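You operate a simulated robot arm through the tools that you are given. There is no shell and no other tool. Be economical: measure what you need, move in short steps, check, and stop when the job is done.

Carry out the task below with a simulated robot arm. There is one attempt and no reset: what you move stays moved.

TASK
Stop the drip at the blue pipe valve and bring the pressure back.
Fine: shut the inlet, open the red wheel, bleed to zero, swing the gland lever to TIGHT, reopen the inlet to green, in that order.
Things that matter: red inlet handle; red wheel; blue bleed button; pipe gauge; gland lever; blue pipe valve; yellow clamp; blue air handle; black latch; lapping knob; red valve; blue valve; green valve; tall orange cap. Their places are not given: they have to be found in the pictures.

It is judged by the outcome, as a careful person would: the job done as asked, and still so three seconds after it is handed in. It fails if anything else is knocked over, pushed out of place, dropped, spilled or broken.

THE ROBOT
A 7-joint arm with a two-finger parallel gripper, fixed in place. Base frame: the origin is at the foot of the arm, x ahead of it, y to its left, z up. Lengths are in m, angles in degrees, forces in N, time in s.
With the tool pointing down near the work surface it reaches from about 0.24 to 0.68 m from the base axis. Its first joint turns from -66.0 to 66.0 degrees. Payload 2.4 kg.
Tool frame: the origin (TCP) lies between the finger pads and is the grasp point; the fingertips stand 0.03 m ahead of it; z points along the fingers, y is the line along which they close. The gripper opens to 0.094 m. The fingers are 0.028 m wide and 0.01 m thick; the gripper's body (0.05 by 0.096 m) begins 0.055 m behind the TCP.
Orientation is told as [roll, pitch, yaw] about the base's x, y, z axes, in that order, counted from this pose: with the fingers straight down and closing along the base's y, the tool's x points along the base's -x, its y along +y and its z along -z.

THE INTERFACE
- The arm moves only by the tool apply_moves. Its argument "series" is a list of rows, each a list of 6 numbers: the shift along the tool's x, y, z in m, then the turn, a rotation vector about the tool's x, y, z in degrees. In form: [[tx, ty, tz, wx, wy, wz], ...]. A call has 1 to 12 rows; each row shifts and turns the commanded pose from where the row before left it, along the tool's axes as they then stand. "grip" is the gripper command, from -1 (fully open) to 1 (shut), values between in proportion, set as the call begins (left out, the last holds). A row lasts 0.2 s, in which the tool goes at most 0.05 m and 8.6 degrees; a call with a longer step from one row to the next is refused whole, and so is a gripper value outside its range. A pose out of reach is approached as far as the arm can. The call stops where the force on the tool passes 70 N (or 10 N more than at its start, if that is more) or the arm is blocked; 0.2 s more then pass. The fingers move at their own pace (about 0.153 m/s each) and stop on an object; they squeeze with about 24 N. The grip force told is the motor's: it shows also when the fingers shut on nothing. Time passes only in rows, and 0.2 s behind the last, so rows that do not move let the fingers close. It gives the time, the measured TCP pose, the force on the tool (base axes), the opening and the grip force at its end, in the units of the frame above (readings bear some noise), and new pictures: "pictures" is both (left out), scene, wrist or none.
- Cameras (640 x 400 px; columns grow to the right, rows downward): "scene" is fixed at [0.0315, 0.4632, 1.4687]; the picture's right is [-0.83, -0.56, 0.00], its down [-0.19, 0.28, -0.94] and it looks along [0.53, -0.78, -0.34] (base axes); focal length 352 px, centre (320, 200). "wrist" rides on the gripper at [-0.037, 0, -0.058] in the tool frame; the picture's right is [0.00, -1.00, 0.00], its down [0.97, 0.00, -0.24] and it looks along [0.24, 0.00, 0.97] (tool axes); focal length 218 px, centre (320, 200).
- probe_pixels(camera, pixels): for up to 12 pixels [column, row] of the newest picture of that camera ("zoom" is the newest enlarged one), the place [x, y, z] in the base frame of the surface seen there, good to about 0.002 m. No time passes.
- inspect(camera, box): a new picture of the part [left, top, right, bottom] of that camera's present view, enlarged. No time passes.
- sign_off(): hands the job in; it is judged then, once.

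Work in short steps. Measure before you move; look again where a grasp or a placing could have gone wrong, and mend it. You have 80 turns and 120 pictures in all, the two below and enlarged ones among them. Open the gripper and draw the arm clear of the work before you hand the job in, unless the task says otherwise; then end with one line.

The tools are called after "Emit:" as a command line: name --pt "numbers of a row" for each row, then --argument value for the rest, lists and objects as JSON in quotes. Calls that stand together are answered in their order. apply_moves: Moves the arm, as the interface text tells. Its arguments: {"type":"object","properties":{"series":{"type":"array","items":{"type":"array","items":{"type":"number"}}},"grip":{"type":"number"},"pictures":{"type":"string","enum":["both","scene","wrist","none"]}},"required":["series"]} The other tools are called the same way: probe_pixels (camera, pixels) gives the place of the surface under pixels of a picture; inspect (camera, box) takes an enlarged picture of a part of a camera's view; sign_off () hands the job in.

At the start:

```text
time_s: 0.0
tcp_pos: [0.3213, -0.2269, 1.1809]
ee_rot: [0.0, 0.0, 0.0]
contact_force: [-0.3, -0.8, 0.2]
finger_gap: 0.094
finger_force: 0.1
```

scene: 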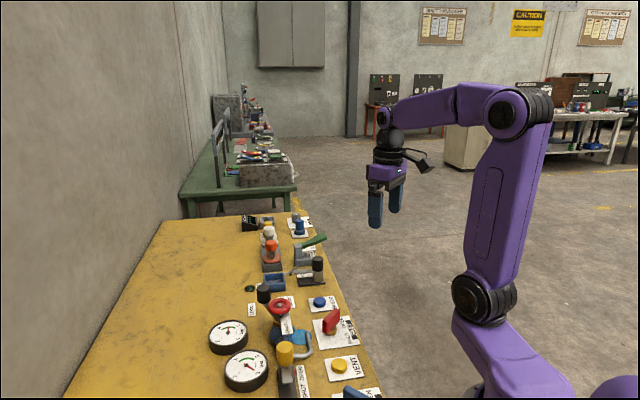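
wrist: 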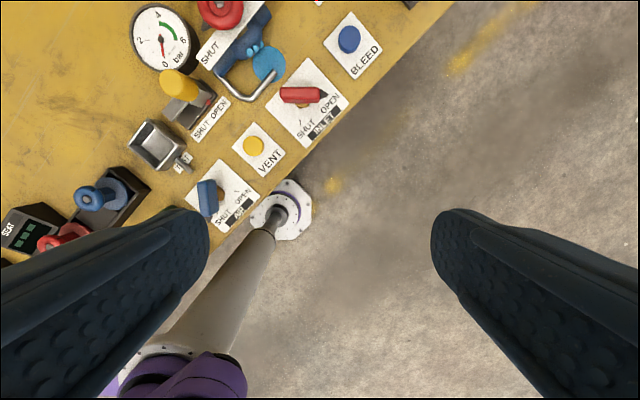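

The scene shows the bench at left-bottom; I enlarge both views to identify the parts.

Emit:
inspect --camera "scene" --box '[200, 200, 400, 400]'

Emit:
inspect --camera "wrist" --box '[120, 0, 440, 200]'

Emit:
probe_pixels --camera "wrist" --pixels '[[300, 95], [348, 38], [270, 60], [220, 10], [180, 85], [254, 145], [208, 197], [160, 40], [240, 90], [330, 100], [375, 90], [272, 90]]'

Emit:
probe_pixels --camera "scene" --pixels '[[331, 318], [318, 301], [280, 306], [285, 350], [228, 335], [245, 370], [264, 293], [340, 365], [303, 340], [314, 241], [318, 264], [270, 245]]'

```text
2.00 times, centred on (300, 300) of scene
```

zoom: 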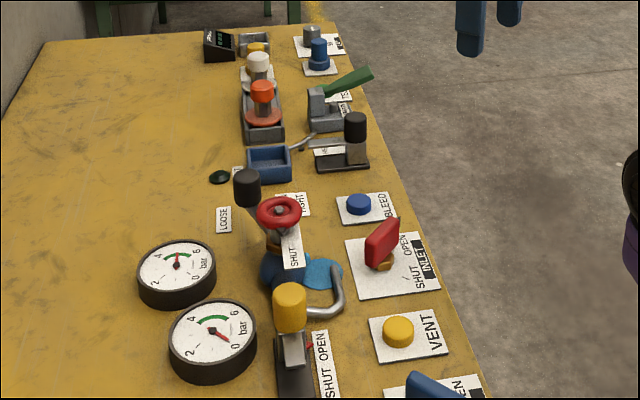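

```text
2.00 times, centred on (280, 100) of wrist
```

zoom: 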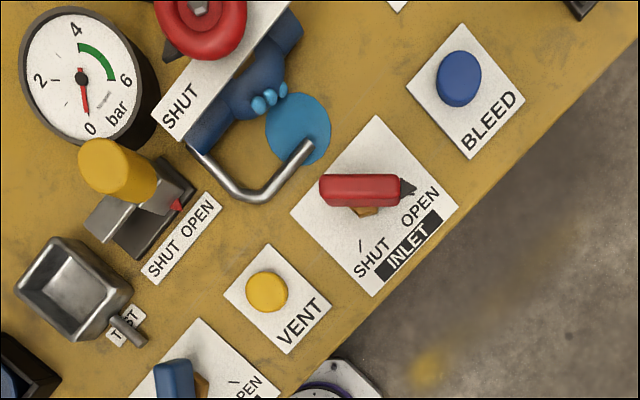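

```text
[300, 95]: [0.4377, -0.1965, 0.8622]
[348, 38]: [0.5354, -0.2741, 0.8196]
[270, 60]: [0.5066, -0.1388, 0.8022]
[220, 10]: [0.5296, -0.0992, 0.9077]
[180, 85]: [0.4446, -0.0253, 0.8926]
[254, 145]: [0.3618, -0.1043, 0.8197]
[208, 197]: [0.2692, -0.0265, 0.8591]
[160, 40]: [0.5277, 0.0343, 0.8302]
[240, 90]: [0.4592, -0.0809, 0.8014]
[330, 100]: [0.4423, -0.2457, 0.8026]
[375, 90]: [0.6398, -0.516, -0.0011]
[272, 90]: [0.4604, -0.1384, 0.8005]
```

```text
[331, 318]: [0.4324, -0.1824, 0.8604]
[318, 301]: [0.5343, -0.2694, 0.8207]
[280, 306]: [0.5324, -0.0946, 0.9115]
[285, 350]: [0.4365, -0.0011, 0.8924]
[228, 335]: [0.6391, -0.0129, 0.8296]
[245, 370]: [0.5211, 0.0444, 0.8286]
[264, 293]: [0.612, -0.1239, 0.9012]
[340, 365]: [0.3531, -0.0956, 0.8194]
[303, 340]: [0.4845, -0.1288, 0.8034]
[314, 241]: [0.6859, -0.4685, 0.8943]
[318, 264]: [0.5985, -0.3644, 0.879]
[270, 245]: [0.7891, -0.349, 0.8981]
```

The bench edge runs diagonally; BLEED (0.535,-0.274), INLET (0.437,-0.19), red wheel (0.53,-0.097), gland lever knob (0.612,-0.124). I move above for a clearer wrist view.

Emit:
apply_moves --pt "-0.045 0.015 0 0 0 0" --pt "-0.045 0.015 0 0 0 0" --pt "-0.045 0.015 0 0 0 0" --pt "-0.045 0.015 0 0 0 0" --pt "0 0 0 0 0 0"

Emit:
inspect --camera "wrist" --box '[160, 0, 480, 200]'

Emit:
inspect --camera "wrist" --box '[160, 180, 480, 380]'

```text
time_s: 1.2
tcp_pos: [0.5045, -0.1664, 1.1842]
ee_rot: [0.0, -0.1, 0.0]
contact_force: [-0.2, -0.3, 0.8]
finger_gap: 0.094
finger_force: 0.1
```

scene: 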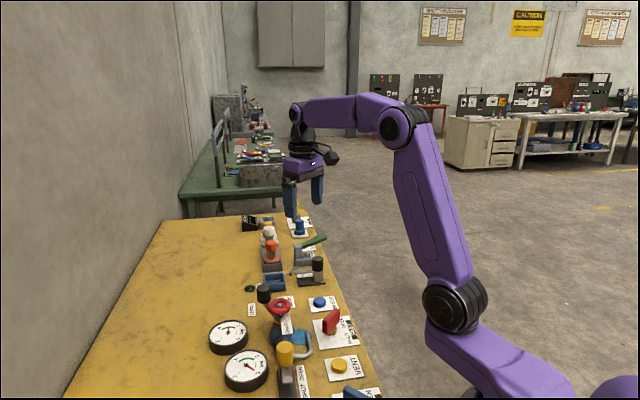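
wrist: 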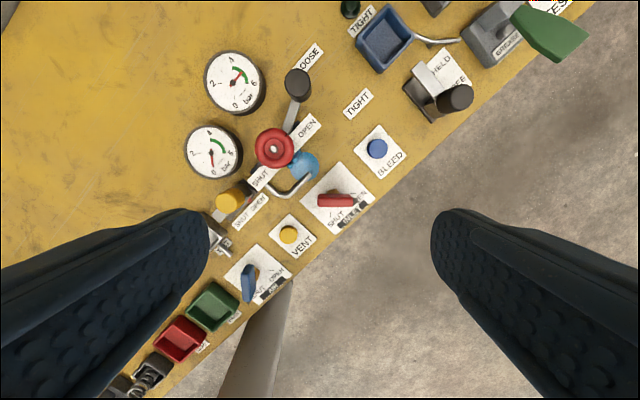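

```text
2.00 times, centred on (320, 100) of wrist
```

zoom: 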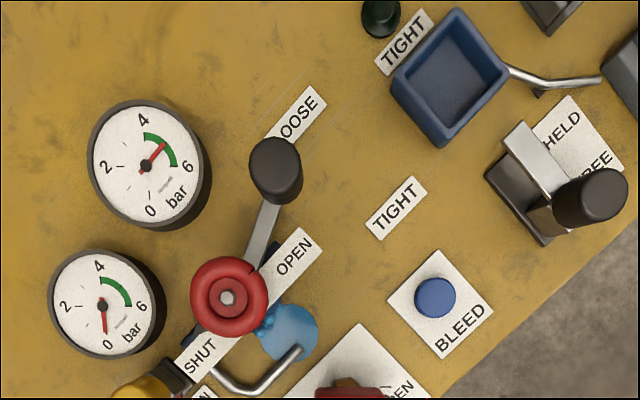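

```text
2.00 times, centred on (320, 280) of wrist
```

zoom: 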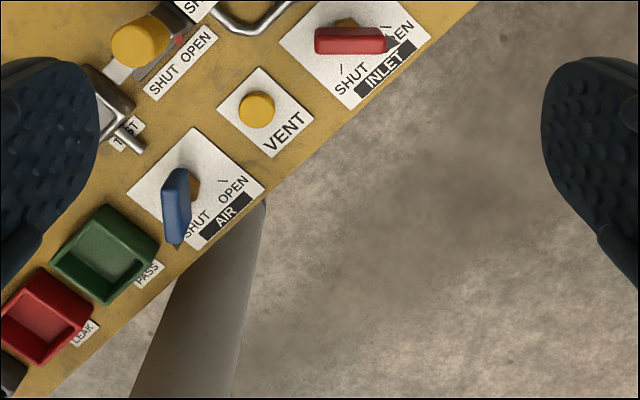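

Inlet points at OPEN (bar along y at about (0.438,-0.19,0.862)), pipe gauge likely the one reading ~4.5. I yaw +90 while moving over the inlet handle so fingers close along x.

Emit:
apply_moves --pt "0.035 -0.01 0.02 0 0 0" --pt "0.035 -0.01 0.02 0 0 0" --pt "0 0 0 0 0 -8.5" --pt "0 0 0 0 0 -8.5" --pt "0 0 0 0 0 -8.5" --pt "0 0 0 0 0 -8.5" --pt "0 0 0 0 0 -8.5" --pt "0 0 0 0 0 -8.5" --pt "0 0 0 0 0 -8.5" --pt "0 0 0 0 0 -8.5" --pt "0 0 0 0 0 -8.5" --pt "0 0 0 0 0 -8.5" --pictures "none"

Emit:
apply_moves --pt "0 0 0.03 0 0 -5" --pt "0 0 0.03 0 0 0" --pt "0 0 0.03 0 0 0" --pt "0 0 0 0 0 0" --pictures "both"

Emit:
inspect --camera "wrist" --box '[160, 100, 480, 300]'

```text
time_s: 3.8
tcp_pos: [0.4322, -0.1872, 1.1399]
ee_rot: [-0.1, 0.0, 85.2]
contact_force: [0.8, -0.2, 0.4]
finger_gap: 0.0941
finger_force: 0.2
```

```text
time_s: 4.8
tcp_pos: [0.4334, -0.1863, 1.0512]
ee_rot: [0.1, 0.0, 90.0]
contact_force: [-0.5, -0.4, 0.0]
finger_gap: 0.0938
finger_force: 0.1
```

scene: 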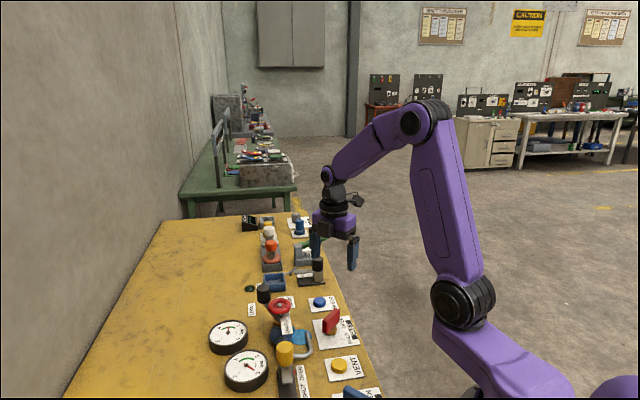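
wrist: 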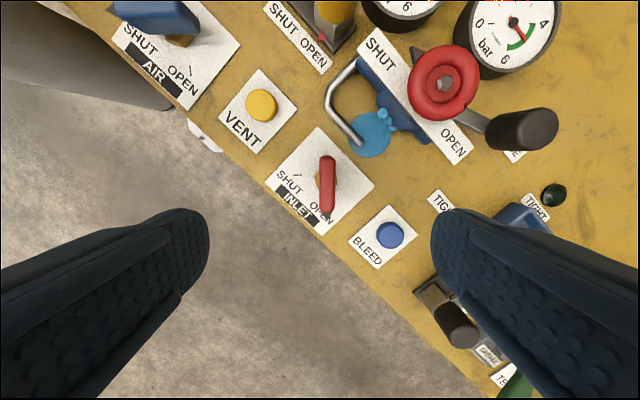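

```text
2.00 times, centred on (320, 200) of wrist
```

zoom: 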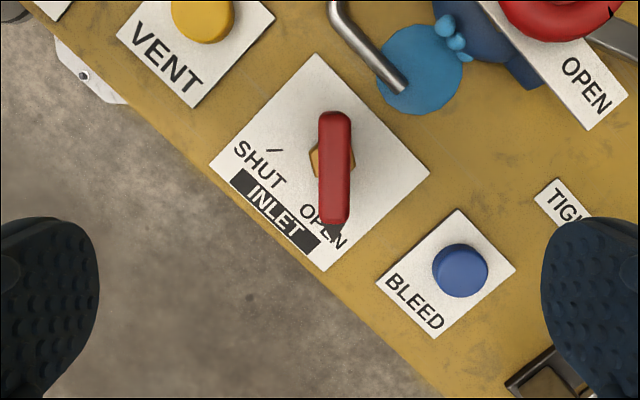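

The bar now lies along image vertical (~(327,155)-(327,210)). I probe its ends, the plate, stem and gauge.

Emit:
probe_pixels --camera "zoom" --pixels '[[335, 118], [335, 150], [335, 180], [335, 212], [323, 180], [346, 180], [334, 232], [316, 160], [275, 151], [460, 268], [318, 60], [424, 172]]'

Emit:
inspect --camera "scene" --box '[260, 280, 360, 342]'

```text
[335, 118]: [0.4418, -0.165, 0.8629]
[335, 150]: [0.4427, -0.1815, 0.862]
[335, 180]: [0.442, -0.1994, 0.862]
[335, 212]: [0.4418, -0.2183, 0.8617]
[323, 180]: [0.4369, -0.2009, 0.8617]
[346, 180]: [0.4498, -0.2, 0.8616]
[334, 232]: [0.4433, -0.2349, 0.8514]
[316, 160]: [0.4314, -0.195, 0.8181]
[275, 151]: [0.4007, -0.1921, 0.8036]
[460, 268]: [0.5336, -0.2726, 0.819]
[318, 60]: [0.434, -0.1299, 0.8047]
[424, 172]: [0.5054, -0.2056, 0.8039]
```

```text
6.40 times, centred on (310, 311) of scene
```

zoom: 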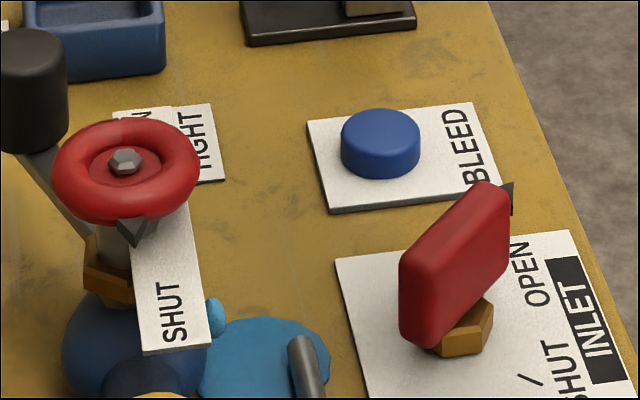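

Wheel pointer is at SHUT; inlet bar spans y -0.160..-0.225 at x 0.4425, pivot about (0.4425,-0.193). I descend onto it with a half-open gripper.

Emit:
apply_moves --pt "0.0067 -0.009 0.04 0 0 0" --pt "0 0 0.04 0 0 0" --pt "0 0 0.04 0 0 0" --pt "0 0 0.04 0 0 0" --pt "0 0 0.023 0 0 0" --pt "0 0 0 0 0 0" --grip 0 --pictures "both"

```text
time_s: 6.2
tcp_pos: [0.4412, -0.1934, 0.8686]
ee_rot: [-0.1, 0.0, 89.9]
contact_force: [-0.3, -0.1, -0.4]
finger_gap: 0.0469
finger_force: 0.0
```

scene: 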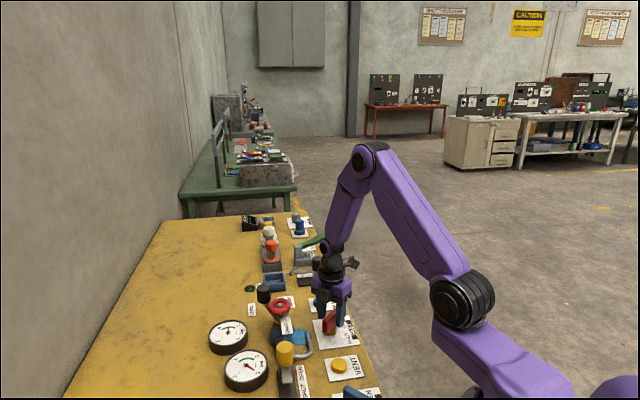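
wrist: 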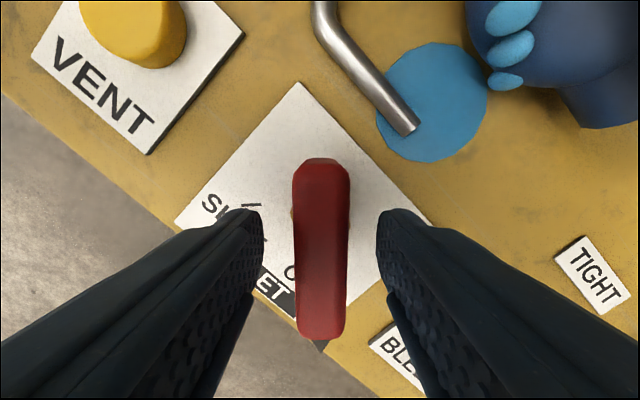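

The bar is centred between the fingers. I close and turn clockwise (tool +z), first part.

Emit:
apply_moves --pt "0 0 0 0 0 0" --pt "0 0 0 0 0 0" --pt "0 0 0 0 0 7.5" --pt "0 0 0 0 0 7.5" --pt "0 0 0 0 0 7.5" --pt "0 0 0 0 0 7.5" --pt "0 0 0 0 0 0" --grip 1 --pictures "wrist"

```text
time_s: 7.8
tcp_pos: [0.4423, -0.1936, 0.868]
ee_rot: [0.0, 0.0, 59.9]
contact_force: [14.3, -5.2, -31.0]
finger_gap: 0.0188
finger_force: 45.3
```

wrist: 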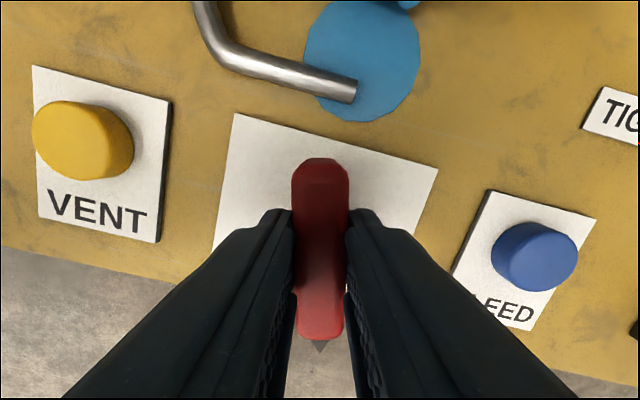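

The handle follows. I turn the remaining 60 degrees.

Emit:
apply_moves --pt "0 0 0 0 0 7.5" --pt "0 0 0 0 0 7.5" --pt "0 0 0 0 0 7.5" --pt "0 0 0 0 0 7.5" --pt "0 0 0 0 0 7.5" --pt "0 0 0 0 0 7.5" --pt "0 0 0 0 0 7.5" --pt "0 0 0 0 0 7.5" --pt "0 0 0 0 0 0" --pictures "both"

```text
time_s: 9.8
tcp_pos: [0.4424, -0.1953, 0.8694]
ee_rot: [-0.1, -0.2, -0.2]
contact_force: [18.5, -4.9, -8.3]
finger_gap: 0.0189
finger_force: 45.1
```

scene: 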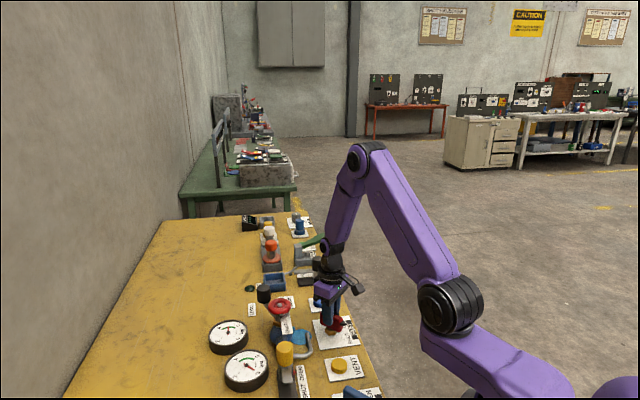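
wrist: 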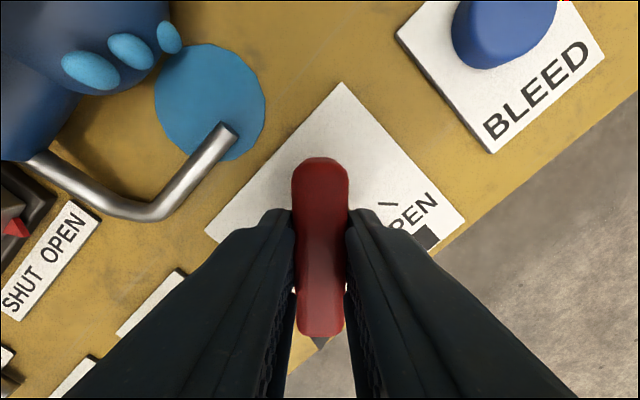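

Handle now points to SHUT. I release, lift, and move up to check the pointer and view the wheel.

Emit:
apply_moves --pt "0 0 0 0 0 0" --pt "0 0 -0.04 0 0 0" --pt "0 0 -0.05 0 0 0" --pt "0 0 -0.05 0 0 0" --pt "0 0 -0.02 0 0 0" --pt "0 0 0 0 0 0" --grip 0 --pictures "wrist"

Emit:
inspect --camera "wrist" --box '[200, 100, 440, 250]'

Emit:
inspect --camera "scene" --box '[200, 282, 330, 400]'

```text
time_s: 11.2
tcp_pos: [0.4427, -0.1925, 1.0278]
ee_rot: [0.1, 0.0, -0.1]
contact_force: [0.0, 0.8, 0.0]
finger_gap: 0.0469
finger_force: 0.1
```

wrist: 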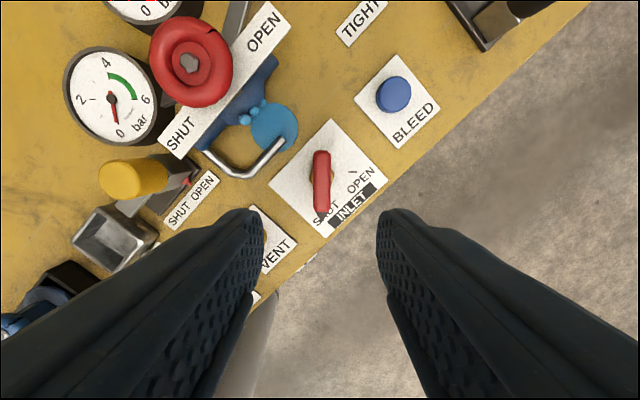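

```text
2.67 times, centred on (320, 175) of wrist
```

zoom: 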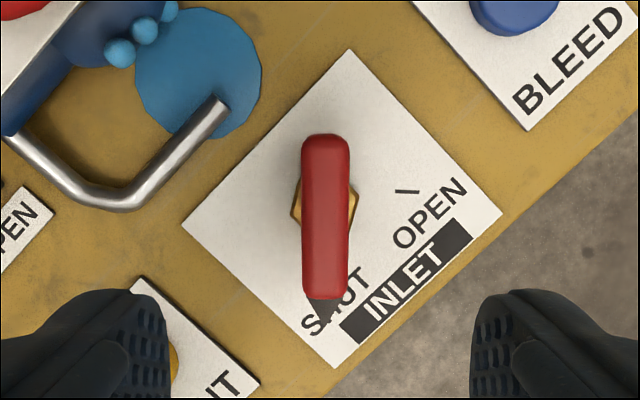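

```text
3.39 times, centred on (265, 341) of scene
```

zoom: 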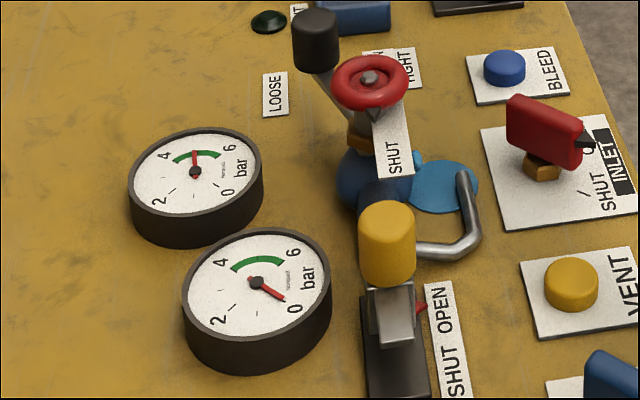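

Inlet is at SHUT. Next, measure the red wheel, its pointer, label strip and the gland lever.

Emit:
inspect --camera "wrist" --box '[60, 0, 380, 200]'

Emit:
probe_pixels --camera "wrist" --pixels '[[191, 62], [191, 21], [191, 98], [155, 62], [225, 62], [181, 134], [262, 32], [236, 20], [113, 97], [223, 78], [265, 75], [246, 110]]'

Emit:
probe_pixels --camera "scene" --pixels '[[279, 304], [265, 305], [293, 306], [280, 312], [264, 286], [264, 298], [269, 312], [263, 290], [286, 325], [319, 303], [253, 309], [318, 299]]'

```text
2.00 times, centred on (220, 100) of wrist
```

zoom: 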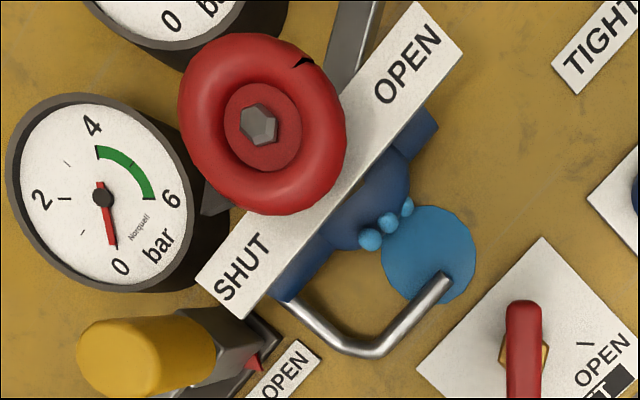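

```text
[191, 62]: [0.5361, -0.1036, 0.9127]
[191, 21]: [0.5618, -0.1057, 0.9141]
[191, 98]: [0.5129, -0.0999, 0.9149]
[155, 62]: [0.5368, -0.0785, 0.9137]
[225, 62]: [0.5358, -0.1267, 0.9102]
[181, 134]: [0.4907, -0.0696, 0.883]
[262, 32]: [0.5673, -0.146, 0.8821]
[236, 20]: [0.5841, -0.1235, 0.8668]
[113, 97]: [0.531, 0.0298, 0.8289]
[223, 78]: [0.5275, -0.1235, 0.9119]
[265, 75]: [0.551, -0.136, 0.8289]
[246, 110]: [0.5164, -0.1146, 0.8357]
```

```text
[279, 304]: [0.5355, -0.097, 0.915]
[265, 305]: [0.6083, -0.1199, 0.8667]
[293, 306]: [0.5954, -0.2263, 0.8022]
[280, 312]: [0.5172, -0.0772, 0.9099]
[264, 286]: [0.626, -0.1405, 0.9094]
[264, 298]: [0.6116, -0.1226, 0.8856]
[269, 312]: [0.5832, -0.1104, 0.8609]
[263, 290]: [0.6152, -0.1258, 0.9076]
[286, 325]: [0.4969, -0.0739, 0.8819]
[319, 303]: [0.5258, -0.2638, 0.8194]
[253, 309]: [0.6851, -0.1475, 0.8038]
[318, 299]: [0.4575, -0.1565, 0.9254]
```

Wheel centre ≈ (0.5375,-0.1025), top z 0.915, label strip at 0.883, pointer toward SHUT (~140°). I move above with yaw -60 and the gripper open.

Emit:
apply_moves --pt "-0.0316 0.03 0 0 0 0" --pt "-0.0316 0.03 0 0 0 0" --pt "-0.0316 0.03 0 0 0 0" --pt "0 0 0 0 0 8.5" --pt "0 0 0 0 0 8.5" --pt "0 0 0 0 0 8.5" --pt "0 0 0 0 0 8.5" --pt "0 0 0 0 0 8.5" --pt "0 0 0 0 0 8.5" --pt "0 0 0 0 0 8.5" --pt "0 0 0.04 0 0 0" --pt "0 0 0 0 0 0" --grip -1 --pictures "wrist"

Emit:
inspect --camera "wrist" --box '[200, 100, 440, 250]'

```text
time_s: 13.8
tcp_pos: [0.5359, -0.1033, 0.9879]
ee_rot: [0.0, 0.0, -59.6]
contact_force: [-0.3, 0.1, -0.3]
finger_gap: 0.0939
finger_force: 0.1
```

wrist: 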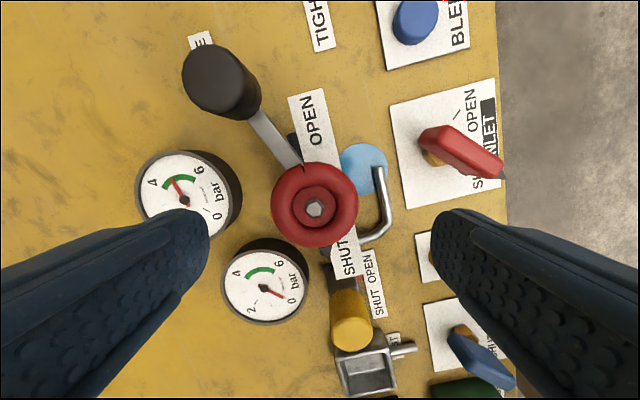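

```text
2.67 times, centred on (320, 175) of wrist
```

zoom: 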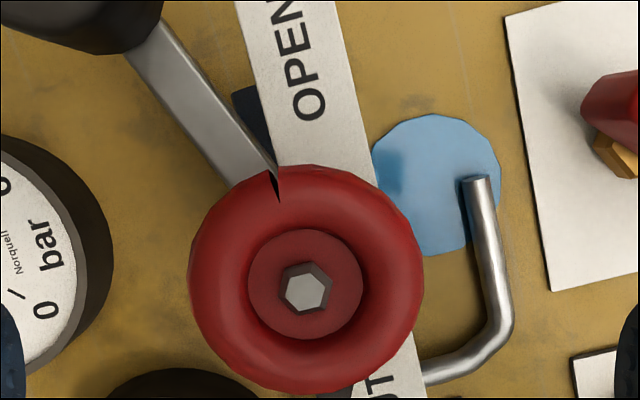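

I probe the wheel's rim edges for an exact centre.

Emit:
probe_pixels --camera "zoom" --pixels '[[196, 280], [416, 280], [300, 170], [300, 385], [305, 292], [220, 280], [392, 280], [305, 200], [305, 360], [332, 391]]'

```text
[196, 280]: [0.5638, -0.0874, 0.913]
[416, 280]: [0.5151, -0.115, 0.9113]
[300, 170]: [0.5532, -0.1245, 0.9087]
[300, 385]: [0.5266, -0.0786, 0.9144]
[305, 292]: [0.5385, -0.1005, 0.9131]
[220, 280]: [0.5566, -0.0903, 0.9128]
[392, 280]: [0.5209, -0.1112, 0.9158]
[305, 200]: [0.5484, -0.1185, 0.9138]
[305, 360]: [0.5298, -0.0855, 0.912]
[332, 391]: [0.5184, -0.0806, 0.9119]
```

Centre ≈ (0.5395,-0.101), rim Ø ~0.056. Shift 4 mm along tool y, descend to TCP z 0.919 and close.

Emit:
apply_moves --pt "0 0.0042 0.035 0 0 0" --pt "0 0 0.034 0 0 0" --pt "0 0 0 0 0 0" --pictures "none"

Emit:
apply_moves --pt "0 0 0 0 0 0" --pt "0 0 0 0 0 0" --pt "0 0 0 0 0 -5" --pt "0 0 0 0 0 -5" --pt "0 0 0 0 0 -5" --pt "0 0 0 0 0 -5" --pt "0 0 0 0 0 0" --grip 1 --pictures "wrist"

```text
time_s: 14.6
tcp_pos: [0.5382, -0.1022, 0.9188]
ee_rot: [0.0, 0.0, -59.5]
contact_force: [0.0, -0.2, 0.8]
finger_gap: 0.0941
finger_force: 0.0
```

```text
time_s: 16.2
tcp_pos: [0.5398, -0.1018, 0.9183]
ee_rot: [0.0, 0.1, -39.5]
contact_force: [6.3, 5.7, -2.5]
finger_gap: 0.0579
finger_force: 44.8
```

wrist: 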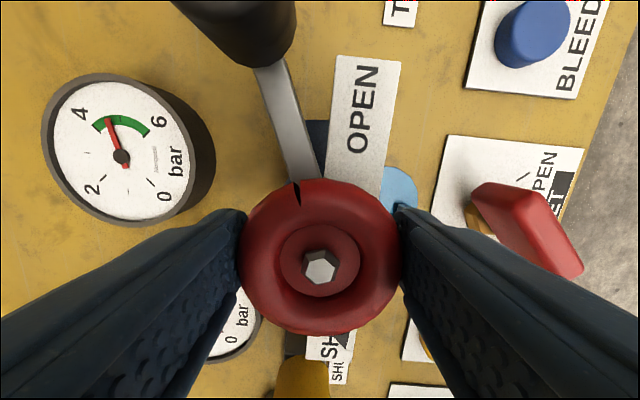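

The wheel turns with the gripper (notch follows). I continue counter-clockwise.

Emit:
apply_moves --pt "0 0 0 0 0 -7" --pt "0 0 0 0 0 -7" --pt "0 0 0 0 0 -7" --pt "0 0 0 0 0 -7" --pt "0 0 0 0 0 -7" --pt "0 0 0 0 0 -7" --pt "0 0 0 0 0 -7" --pt "0 0 0 0 0 -7" --pt "0 0 0 0 0 0" --pictures "both"

Emit:
inspect --camera "scene" --box '[210, 270, 370, 370]'

```text
time_s: 18.2
tcp_pos: [0.5401, -0.0986, 0.9182]
ee_rot: [0.0, 0.0, 16.9]
contact_force: [7.3, 24.3, -1.4]
finger_gap: 0.0578
finger_force: 45.2
```

scene: 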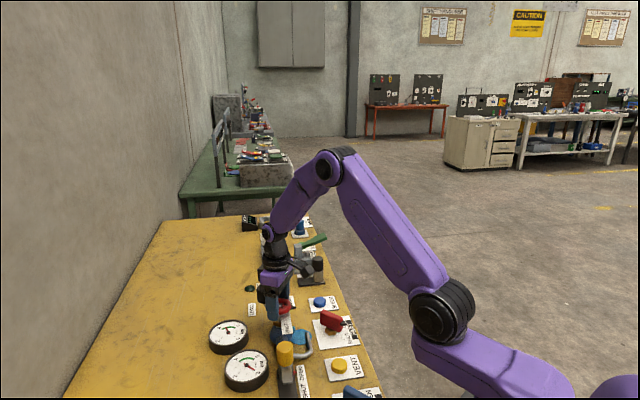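
wrist: 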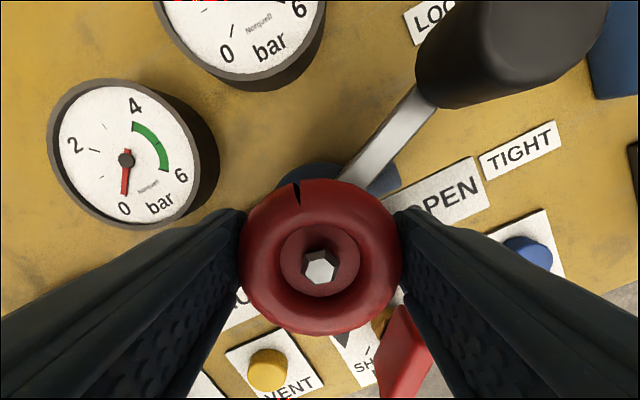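

```text
4.00 times, centred on (290, 320) of scene
```

zoom: 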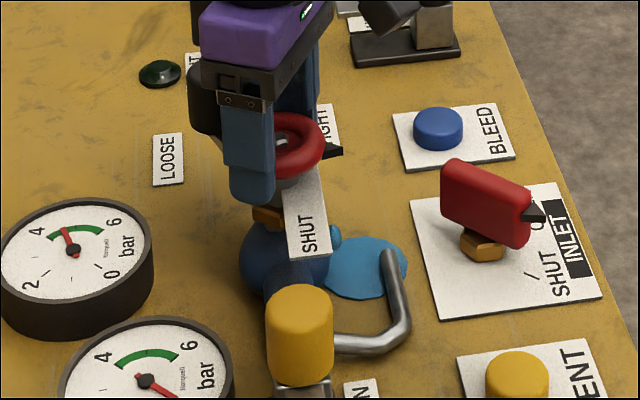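

Pointer is midway (~215°). I continue, nudging 2 mm along tool y to relieve the side force.

Emit:
apply_moves --pt "0 0.002 0 0 0 -7" --pt "0 0 0 0 0 -7" --pt "0 0 0 0 0 -7" --pt "0 0 0 0 0 -7" --pt "0 0 0 0 0 -7" --pt "0 0 0 0 0 -7" --pt "0 0 0 0 0 -7" --pt "0 0 0 0 0 -7" --pt "0 0 0 0 0 0" --pictures "both"

Emit:
inspect --camera "scene" --box '[210, 270, 370, 370]'

```text
time_s: 20.2
tcp_pos: [0.5381, -0.0974, 0.919]
ee_rot: [0.3, 0.0, 72.9]
contact_force: [-15.9, 27.3, 0.0]
finger_gap: 0.0579
finger_force: 44.7
```

scene: 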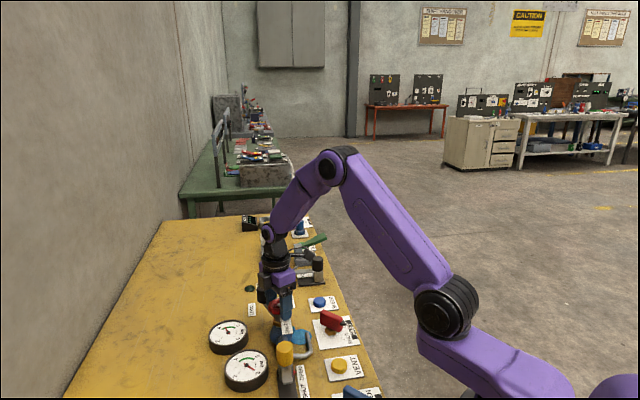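
wrist: 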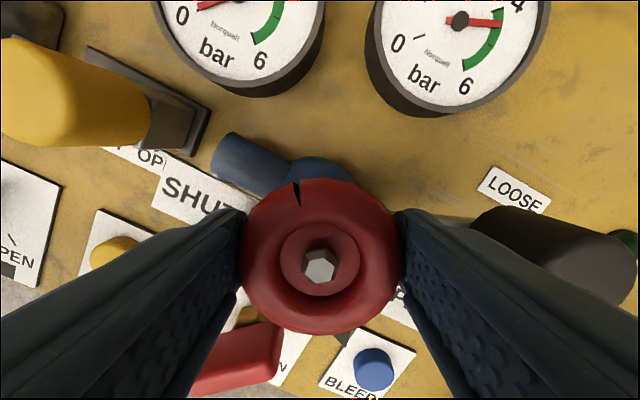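

```text
4.00 times, centred on (290, 320) of scene
```

zoom: 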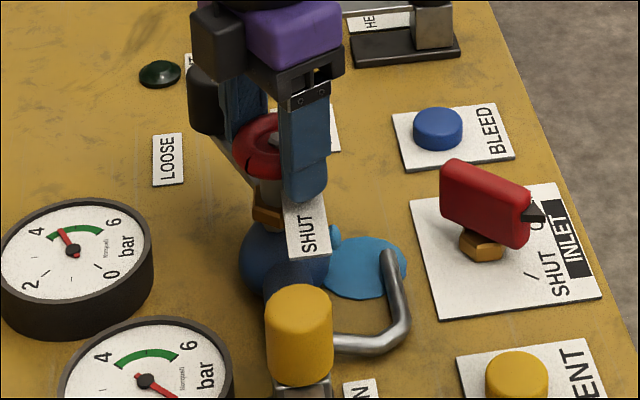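

Rotated ~133° so far. I relieve the side force a little and turn on ~28° more to OPEN.

Emit:
apply_moves --pt "-0.0013 0.0015 0 0 0 0" --pt "0 0 0 0 0 -7" --pt "0 0 0 0 0 -7" --pt "0 0 0 0 0 -7" --pt "0 0 0 0 0 -7" --pt "0 0 0 0 0 0" --pictures "wrist"

```text
time_s: 21.6
tcp_pos: [0.5359, -0.0965, 0.9191]
ee_rot: [0.2, -0.1, 100.7]
contact_force: [-16.9, 22.9, -4.8]
finger_gap: 0.0581
finger_force: 45.2
```

wrist: 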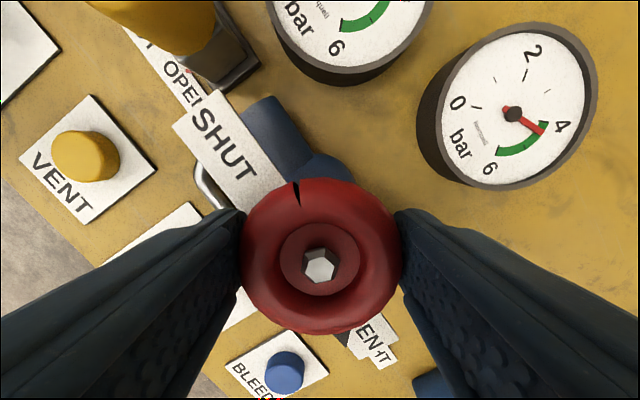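

The pointer appears near OPEN. I release, rise straight up and look.

Emit:
apply_moves --pt "0 0 0 0 0 0" --pt "0 0 0 0 0 0" --pt "0 0 -0.04 0 0 0" --pt "0 0 -0.04 0 0 0" --pt "0 0 0 0 0 0" --grip -1 --pictures "wrist"

Emit:
inspect --camera "wrist" --box '[200, 130, 440, 280]'

```text
time_s: 22.8
tcp_pos: [0.5366, -0.098, 1.0011]
ee_rot: [0.0, 0.0, 100.5]
contact_force: [0.5, 0.0, -0.3]
finger_gap: 0.0941
finger_force: 0.1
```

wrist: 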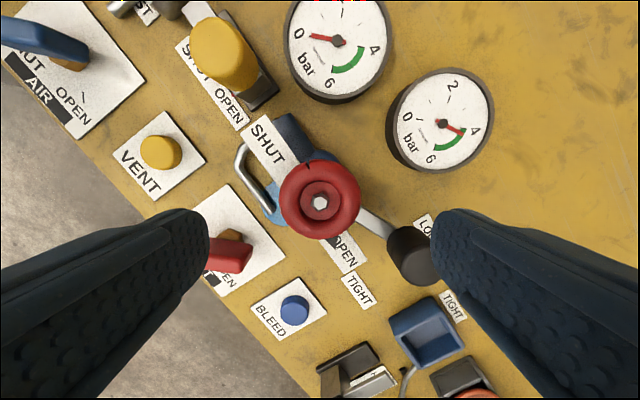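

```text
2.67 times, centred on (320, 205) of wrist
```

zoom: 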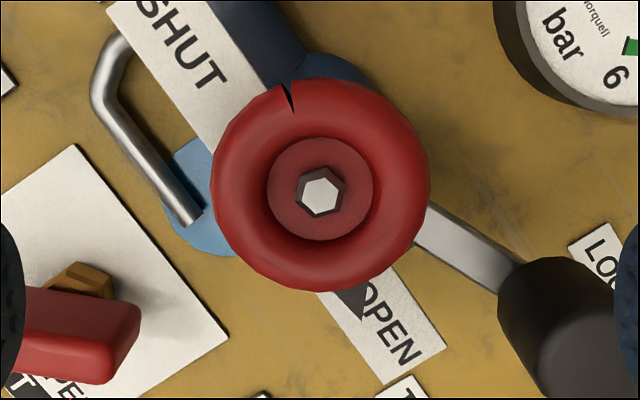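

Pointer is ~20° short of the OPEN axis (strip). I probe the wheel's centre and regrasp with a small opening to turn a bit more.

Emit:
probe_pixels --camera "zoom" --pixels '[[320, 196], [220, 190], [424, 190], [315, 84], [325, 284], [245, 190], [398, 190], [318, 120], [318, 262], [360, 310], [545, 330], [500, 300]]'

```text
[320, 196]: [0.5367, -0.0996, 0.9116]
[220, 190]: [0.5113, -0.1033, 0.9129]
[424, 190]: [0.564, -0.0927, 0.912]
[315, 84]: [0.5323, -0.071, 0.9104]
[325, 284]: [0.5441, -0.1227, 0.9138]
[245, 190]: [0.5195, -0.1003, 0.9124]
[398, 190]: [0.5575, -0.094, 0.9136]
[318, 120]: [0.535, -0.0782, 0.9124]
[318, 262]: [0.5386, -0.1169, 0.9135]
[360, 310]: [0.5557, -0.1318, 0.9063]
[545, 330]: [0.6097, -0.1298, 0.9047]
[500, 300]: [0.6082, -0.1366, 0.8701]
```

Emit:
apply_moves --pt "0 0 0 0 0 7.5" --pt "0 0 0 0 0 7.5" --pt "0 -0.0014 0.041 0 0 0" --pt "0 0 0.041 0 0 0" --pt "0 0 0 0 0 0" --grip -0.45 --pictures "none"

Emit:
apply_moves --pt "0 0 0 0 0 0" --pt "0 0 0 0 0 0" --pt "0 0 0 0 0 -5" --pt "0 0 0 0 0 -5" --pt "0 0 0 0 0 -5" --pt "0 0 0 0 0 -5" --pt "0 0 0 0 0 0" --grip 1 --pictures "wrist"

```text
time_s: 24.0
tcp_pos: [0.5399, -0.0967, 0.9161]
ee_rot: [0.1, 0.0, 85.4]
contact_force: [0.8, -0.2, 0.3]
finger_gap: 0.068
finger_force: 0.1
```

```text
time_s: 25.6
tcp_pos: [0.5374, -0.0968, 0.9151]
ee_rot: [0.3, -0.3, 105.3]
contact_force: [-15.9, 5.2, -18.7]
finger_gap: 0.0599
finger_force: 44.7
```

wrist: 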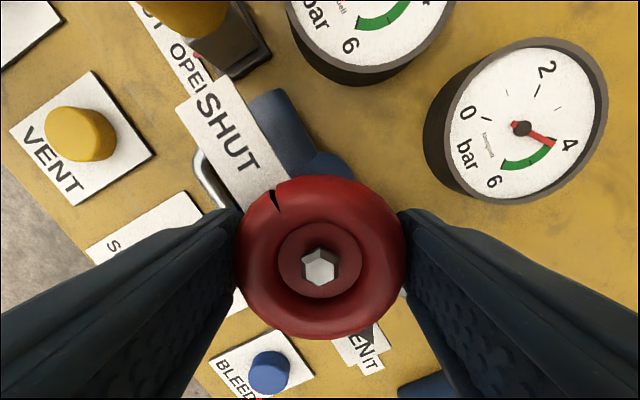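

Pointer now aligned with the strip at OPEN. Release and rise, then go toward the bleed button.

Emit:
apply_moves --pt "0 0 0 0 0 0" --pt "0 0 0 0 0 0" --pt "0 0 -0.045 0 0 0" --pt "0 0 -0.045 0 0 0" --pt "0 0 0 0 0 0" --grip -0.45 --pictures "wrist"

Emit:
inspect --camera "wrist" --box '[240, 20, 560, 380]'

```text
time_s: 26.8
tcp_pos: [0.5415, -0.0974, 1.0076]
ee_rot: [0.0, 0.0, 105.5]
contact_force: [0.7, 0.5, 0.3]
finger_gap: 0.0681
finger_force: 0.1
```

wrist: 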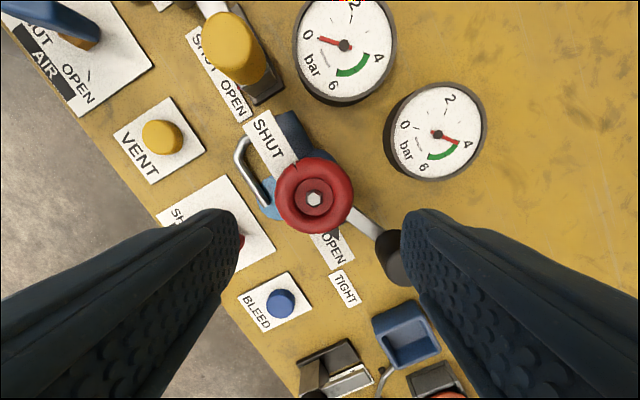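

```text
1.11 times, centred on (400, 200) of wrist
```

zoom: 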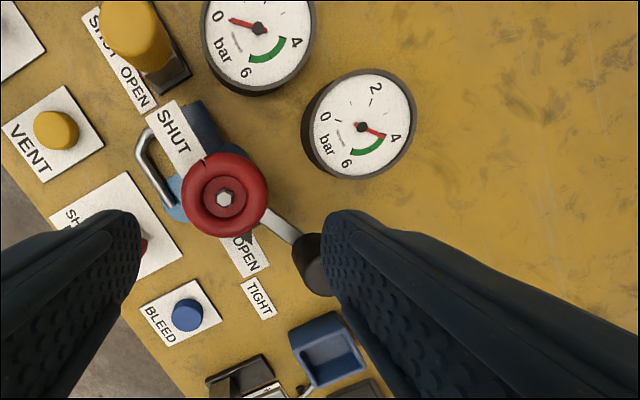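

Move above the BLEED button (0.5345,-0.273, top 0.819) with closed fingers, hovering just above.

Emit:
apply_moves --pt "0.0418 0.0134 0 0 0 0" --pt "0.0418 0.0134 0 0 0 0" --pt "0.0418 0.0134 0 0 0 0" --pt "0.0418 0.0134 0 0 0 0" --pt "0 0 0.0485 0 0 0" --pt "0 0 0.0485 0 0 0" --pt "0 0 0.0425 0 0 0" --pt "0 0 0 0 0 0" --grip 1 --pictures "both"

```text
time_s: 28.6
tcp_pos: [0.5353, -0.2728, 0.8677]
ee_rot: [0.1, -0.1, 105.4]
contact_force: [0.1, -0.3, 0.2]
finger_gap: 0.0
finger_force: 23.9
```

scene: 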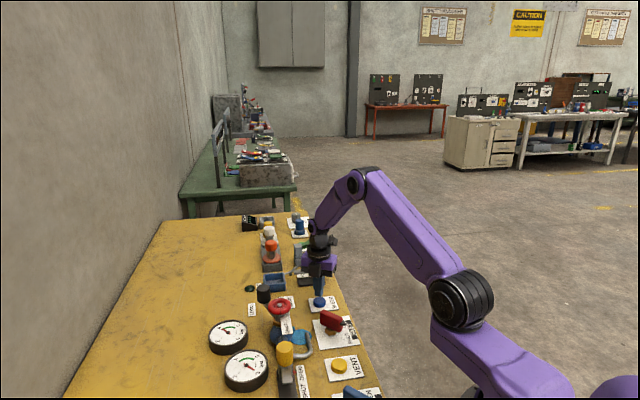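
wrist: 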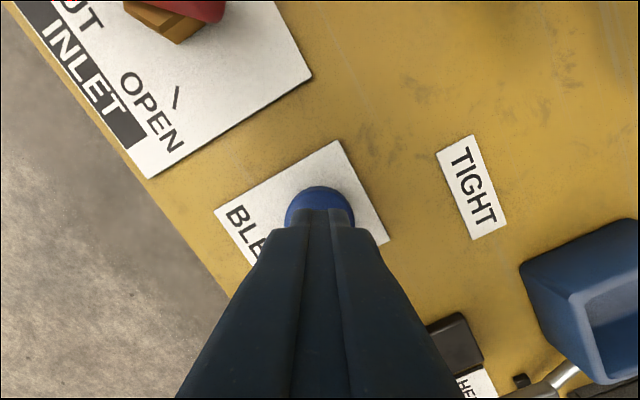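

Fingers are over the button. Press down slowly ~24 mm commanded and hold.

Emit:
apply_moves --pt "0 0 0.012 0 0 0" --pt "0 0 0.006 0 0 0" --pt "0 0 0.004 0 0 0" --pt "0 0 0.003 0 0 0" --pt "0 0 0 0 0 0" --pt "0 0 0 0 0 0" --pt "0 0 0 0 0 0" --pt "0 0 0 0 0 0" --pictures "none"

Emit:
inspect --camera "scene" --box '[200, 282, 330, 400]'

```text
time_s: 30.4
tcp_pos: [0.5327, -0.2738, 0.843]
ee_rot: [0.0, 0.0, 105.5]
contact_force: [2.0, -1.2, 2.4]
finger_gap: 0.0
finger_force: 23.7
```

```text
3.39 times, centred on (265, 341) of scene
```

zoom: 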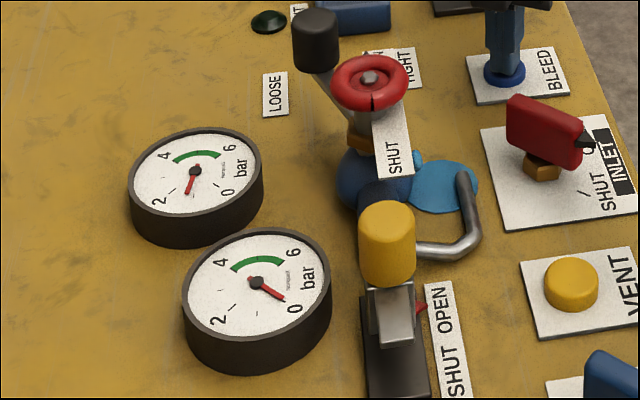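

The pipe gauge (upper one) is falling. Hold.

Emit:
apply_moves --pt "0 0 0 0 0 0" --pt "0 0 0 0 0 0" --pt "0 0 0 0 0 0" --pt "0 0 0 0 0 0" --pt "0 0 0 0 0 0" --pt "0 0 0 0 0 0" --pt "0 0 0 0 0 0" --pt "0 0 0 0 0 0" --pt "0 0 0 0 0 0" --pt "0 0 0 0 0 0" --pt "0 0 0 0 0 0" --pt "0 0 0 0 0 0" --pictures "none"

Emit:
inspect --camera "scene" --box '[200, 310, 280, 360]'

```text
time_s: 33.0
tcp_pos: [0.5345, -0.274, 0.8431]
ee_rot: [0.0, -0.1, 105.5]
contact_force: [-0.2, -1.0, 3.4]
finger_gap: 0.0
finger_force: 23.9
```

```text
8.00 times, centred on (240, 335) of scene
```

zoom: 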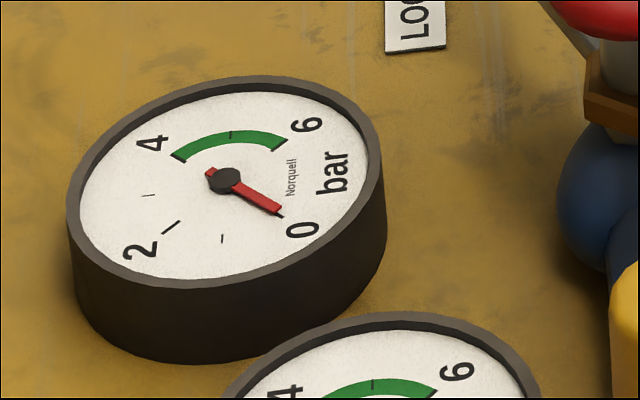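

Pipe gauge reads 0. Lift off and turn the tool toward yaw -20 for the gland lever.

Emit:
apply_moves --pt "0 0 -0.02 0 0 0" --pt "0 0 -0.05 0 0 0" --pt "0 0 -0.05 0 0 0" --pt "0 0 -0.05 0 0 0" --pt "0 0 0 0 0 8.4" --pt "0 0 0 0 0 8.4" --pt "0 0 0 0 0 8.4" --pt "0 0 0 0 0 8.4" --pt "0 0 0 0 0 8.4" --pt "0 0 0 0 0 8.4" --pt "0 0 0 0 0 8.4" --pt "0 0 0 0 0 8.4" --pictures "none"

Emit:
apply_moves --pt "0 0 0 0 0 8.4" --pt "0 0 0 0 0 8.4" --pt "0 0 0 0 0 8.4" --pt "0 0 0 0 0 8.4" --pt "0 0 0 0 0 8.4" --pt "0 0 0 0 0 8.4" --pt "0 0 0 0 0 8.0" --pt "-0.033 0.025 0 0 0 0" --pt "-0.033 0.025 0 0 0 0" --pt "0 0.04 0 0 0 0" --pt "0 0.04 0 0 0 0" --pt "0 0 0 0 0 0" --grip 0 --pictures "wrist"

Emit:
inspect --camera "wrist" --box '[160, 60, 480, 260]'

```text
time_s: 35.6
tcp_pos: [0.5314, -0.2734, 1.0129]
ee_rot: [0.0, 0.0, 38.1]
contact_force: [-0.2, -0.2, 0.2]
finger_gap: 0.0002
finger_force: 23.8
```

```text
time_s: 38.2
tcp_pos: [0.6405, -0.1752, 1.0133]
ee_rot: [0.0, 0.0, -20.1]
contact_force: [-0.4, 0.3, 0.0]
finger_gap: 0.0472
finger_force: 0.0
```

wrist: 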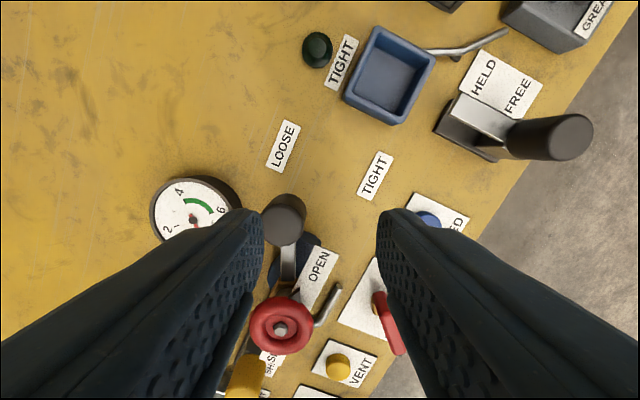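

```text
2.00 times, centred on (320, 160) of wrist
```

zoom: 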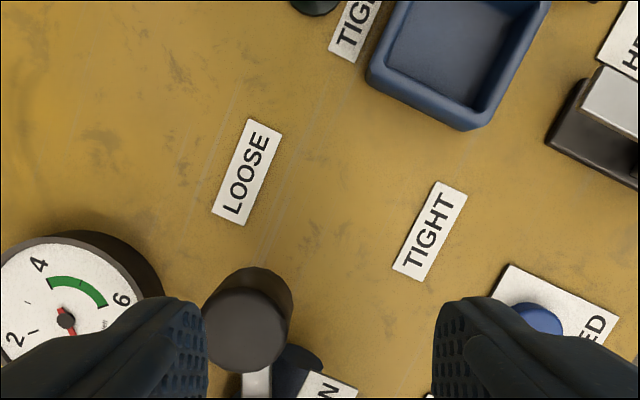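

Emit:
probe_pixels --camera "wrist" --pixels '[[282, 224], [282, 205], [282, 242], [268, 218], [298, 215], [289, 265], [282, 146], [375, 176], [280, 330], [288, 276], [285, 196]]'

Emit:
inspect --camera "scene" --box '[230, 270, 310, 320]'

```text
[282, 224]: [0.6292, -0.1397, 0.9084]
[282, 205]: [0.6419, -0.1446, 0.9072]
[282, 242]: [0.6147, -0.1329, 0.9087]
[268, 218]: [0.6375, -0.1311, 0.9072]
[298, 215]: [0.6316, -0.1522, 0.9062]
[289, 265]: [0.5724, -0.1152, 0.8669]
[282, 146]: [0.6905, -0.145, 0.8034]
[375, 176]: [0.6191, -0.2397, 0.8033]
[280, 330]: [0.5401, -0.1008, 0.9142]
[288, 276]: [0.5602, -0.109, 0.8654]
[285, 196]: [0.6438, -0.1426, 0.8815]
```

```text
8.00 times, centred on (270, 295) of scene
```

zoom: 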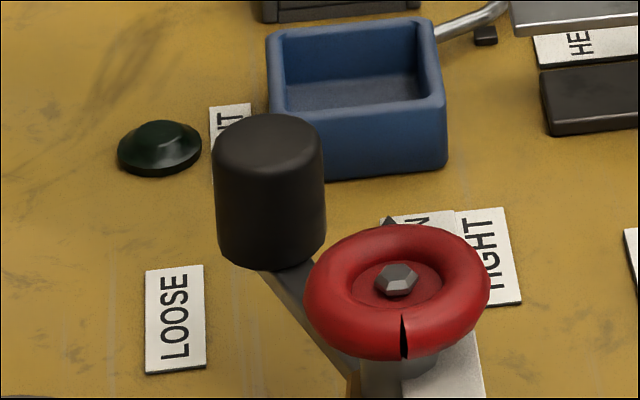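

Knob centre ≈ (0.629,-0.139), top 0.908, pivot ≈ (0.539,-0.099), lever angle -24°. I descend around the knob with fingers closing tangentially.

Emit:
apply_moves --pt "0.0232 0.0301 0 0 0 0" --pt "0 0 0.036 0 0 4" --pt "0 0 0.036 0 0 0" --pt "0 0 0.036 0 0 0" --pt "0 0 0 0 0 0" --grip -0.28 --pictures "both"

```text
time_s: 39.4
tcp_pos: [0.629, -0.1387, 0.9037]
ee_rot: [0.0, 0.0, -24.1]
contact_force: [-0.2, -0.1, 0.3]
finger_gap: 0.0604
finger_force: 0.1
```

scene: 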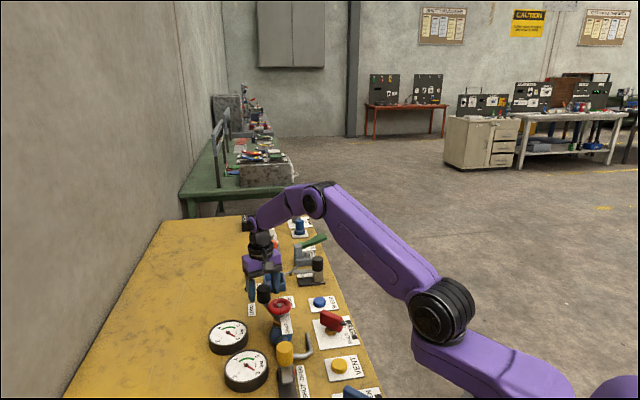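
wrist: 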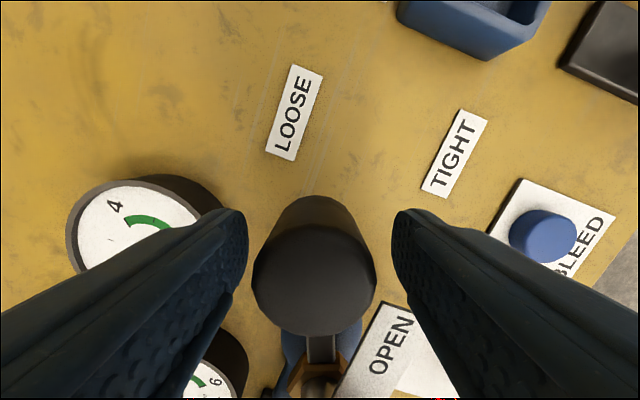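

Knob centred. Close and swing clockwise along the arc, first 20°.

Emit:
apply_moves --pt "0 0 0 0 0 0" --pt "0 0 0 0 0 0" --pt "0.0004 -0.0086 0 0 0 5" --pt "0.0004 -0.0086 0 0 0 5" --pt "0.0004 -0.0086 0 0 0 5" --pt "0.0004 -0.0086 0 0 0 5" --pt "0 0 0 0 0 0" --grip 1 --pictures "wrist"

```text
time_s: 41.0
tcp_pos: [0.6096, -0.1684, 0.9042]
ee_rot: [0.0, -0.2, -44.3]
contact_force: [12.7, -11.3, -7.3]
finger_gap: 0.0378
finger_force: 45.3
```

wrist: 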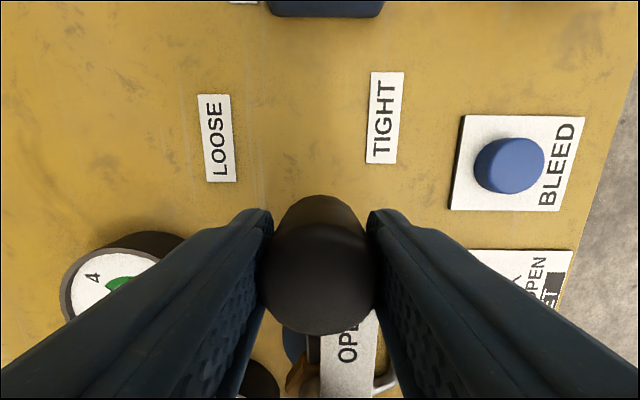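

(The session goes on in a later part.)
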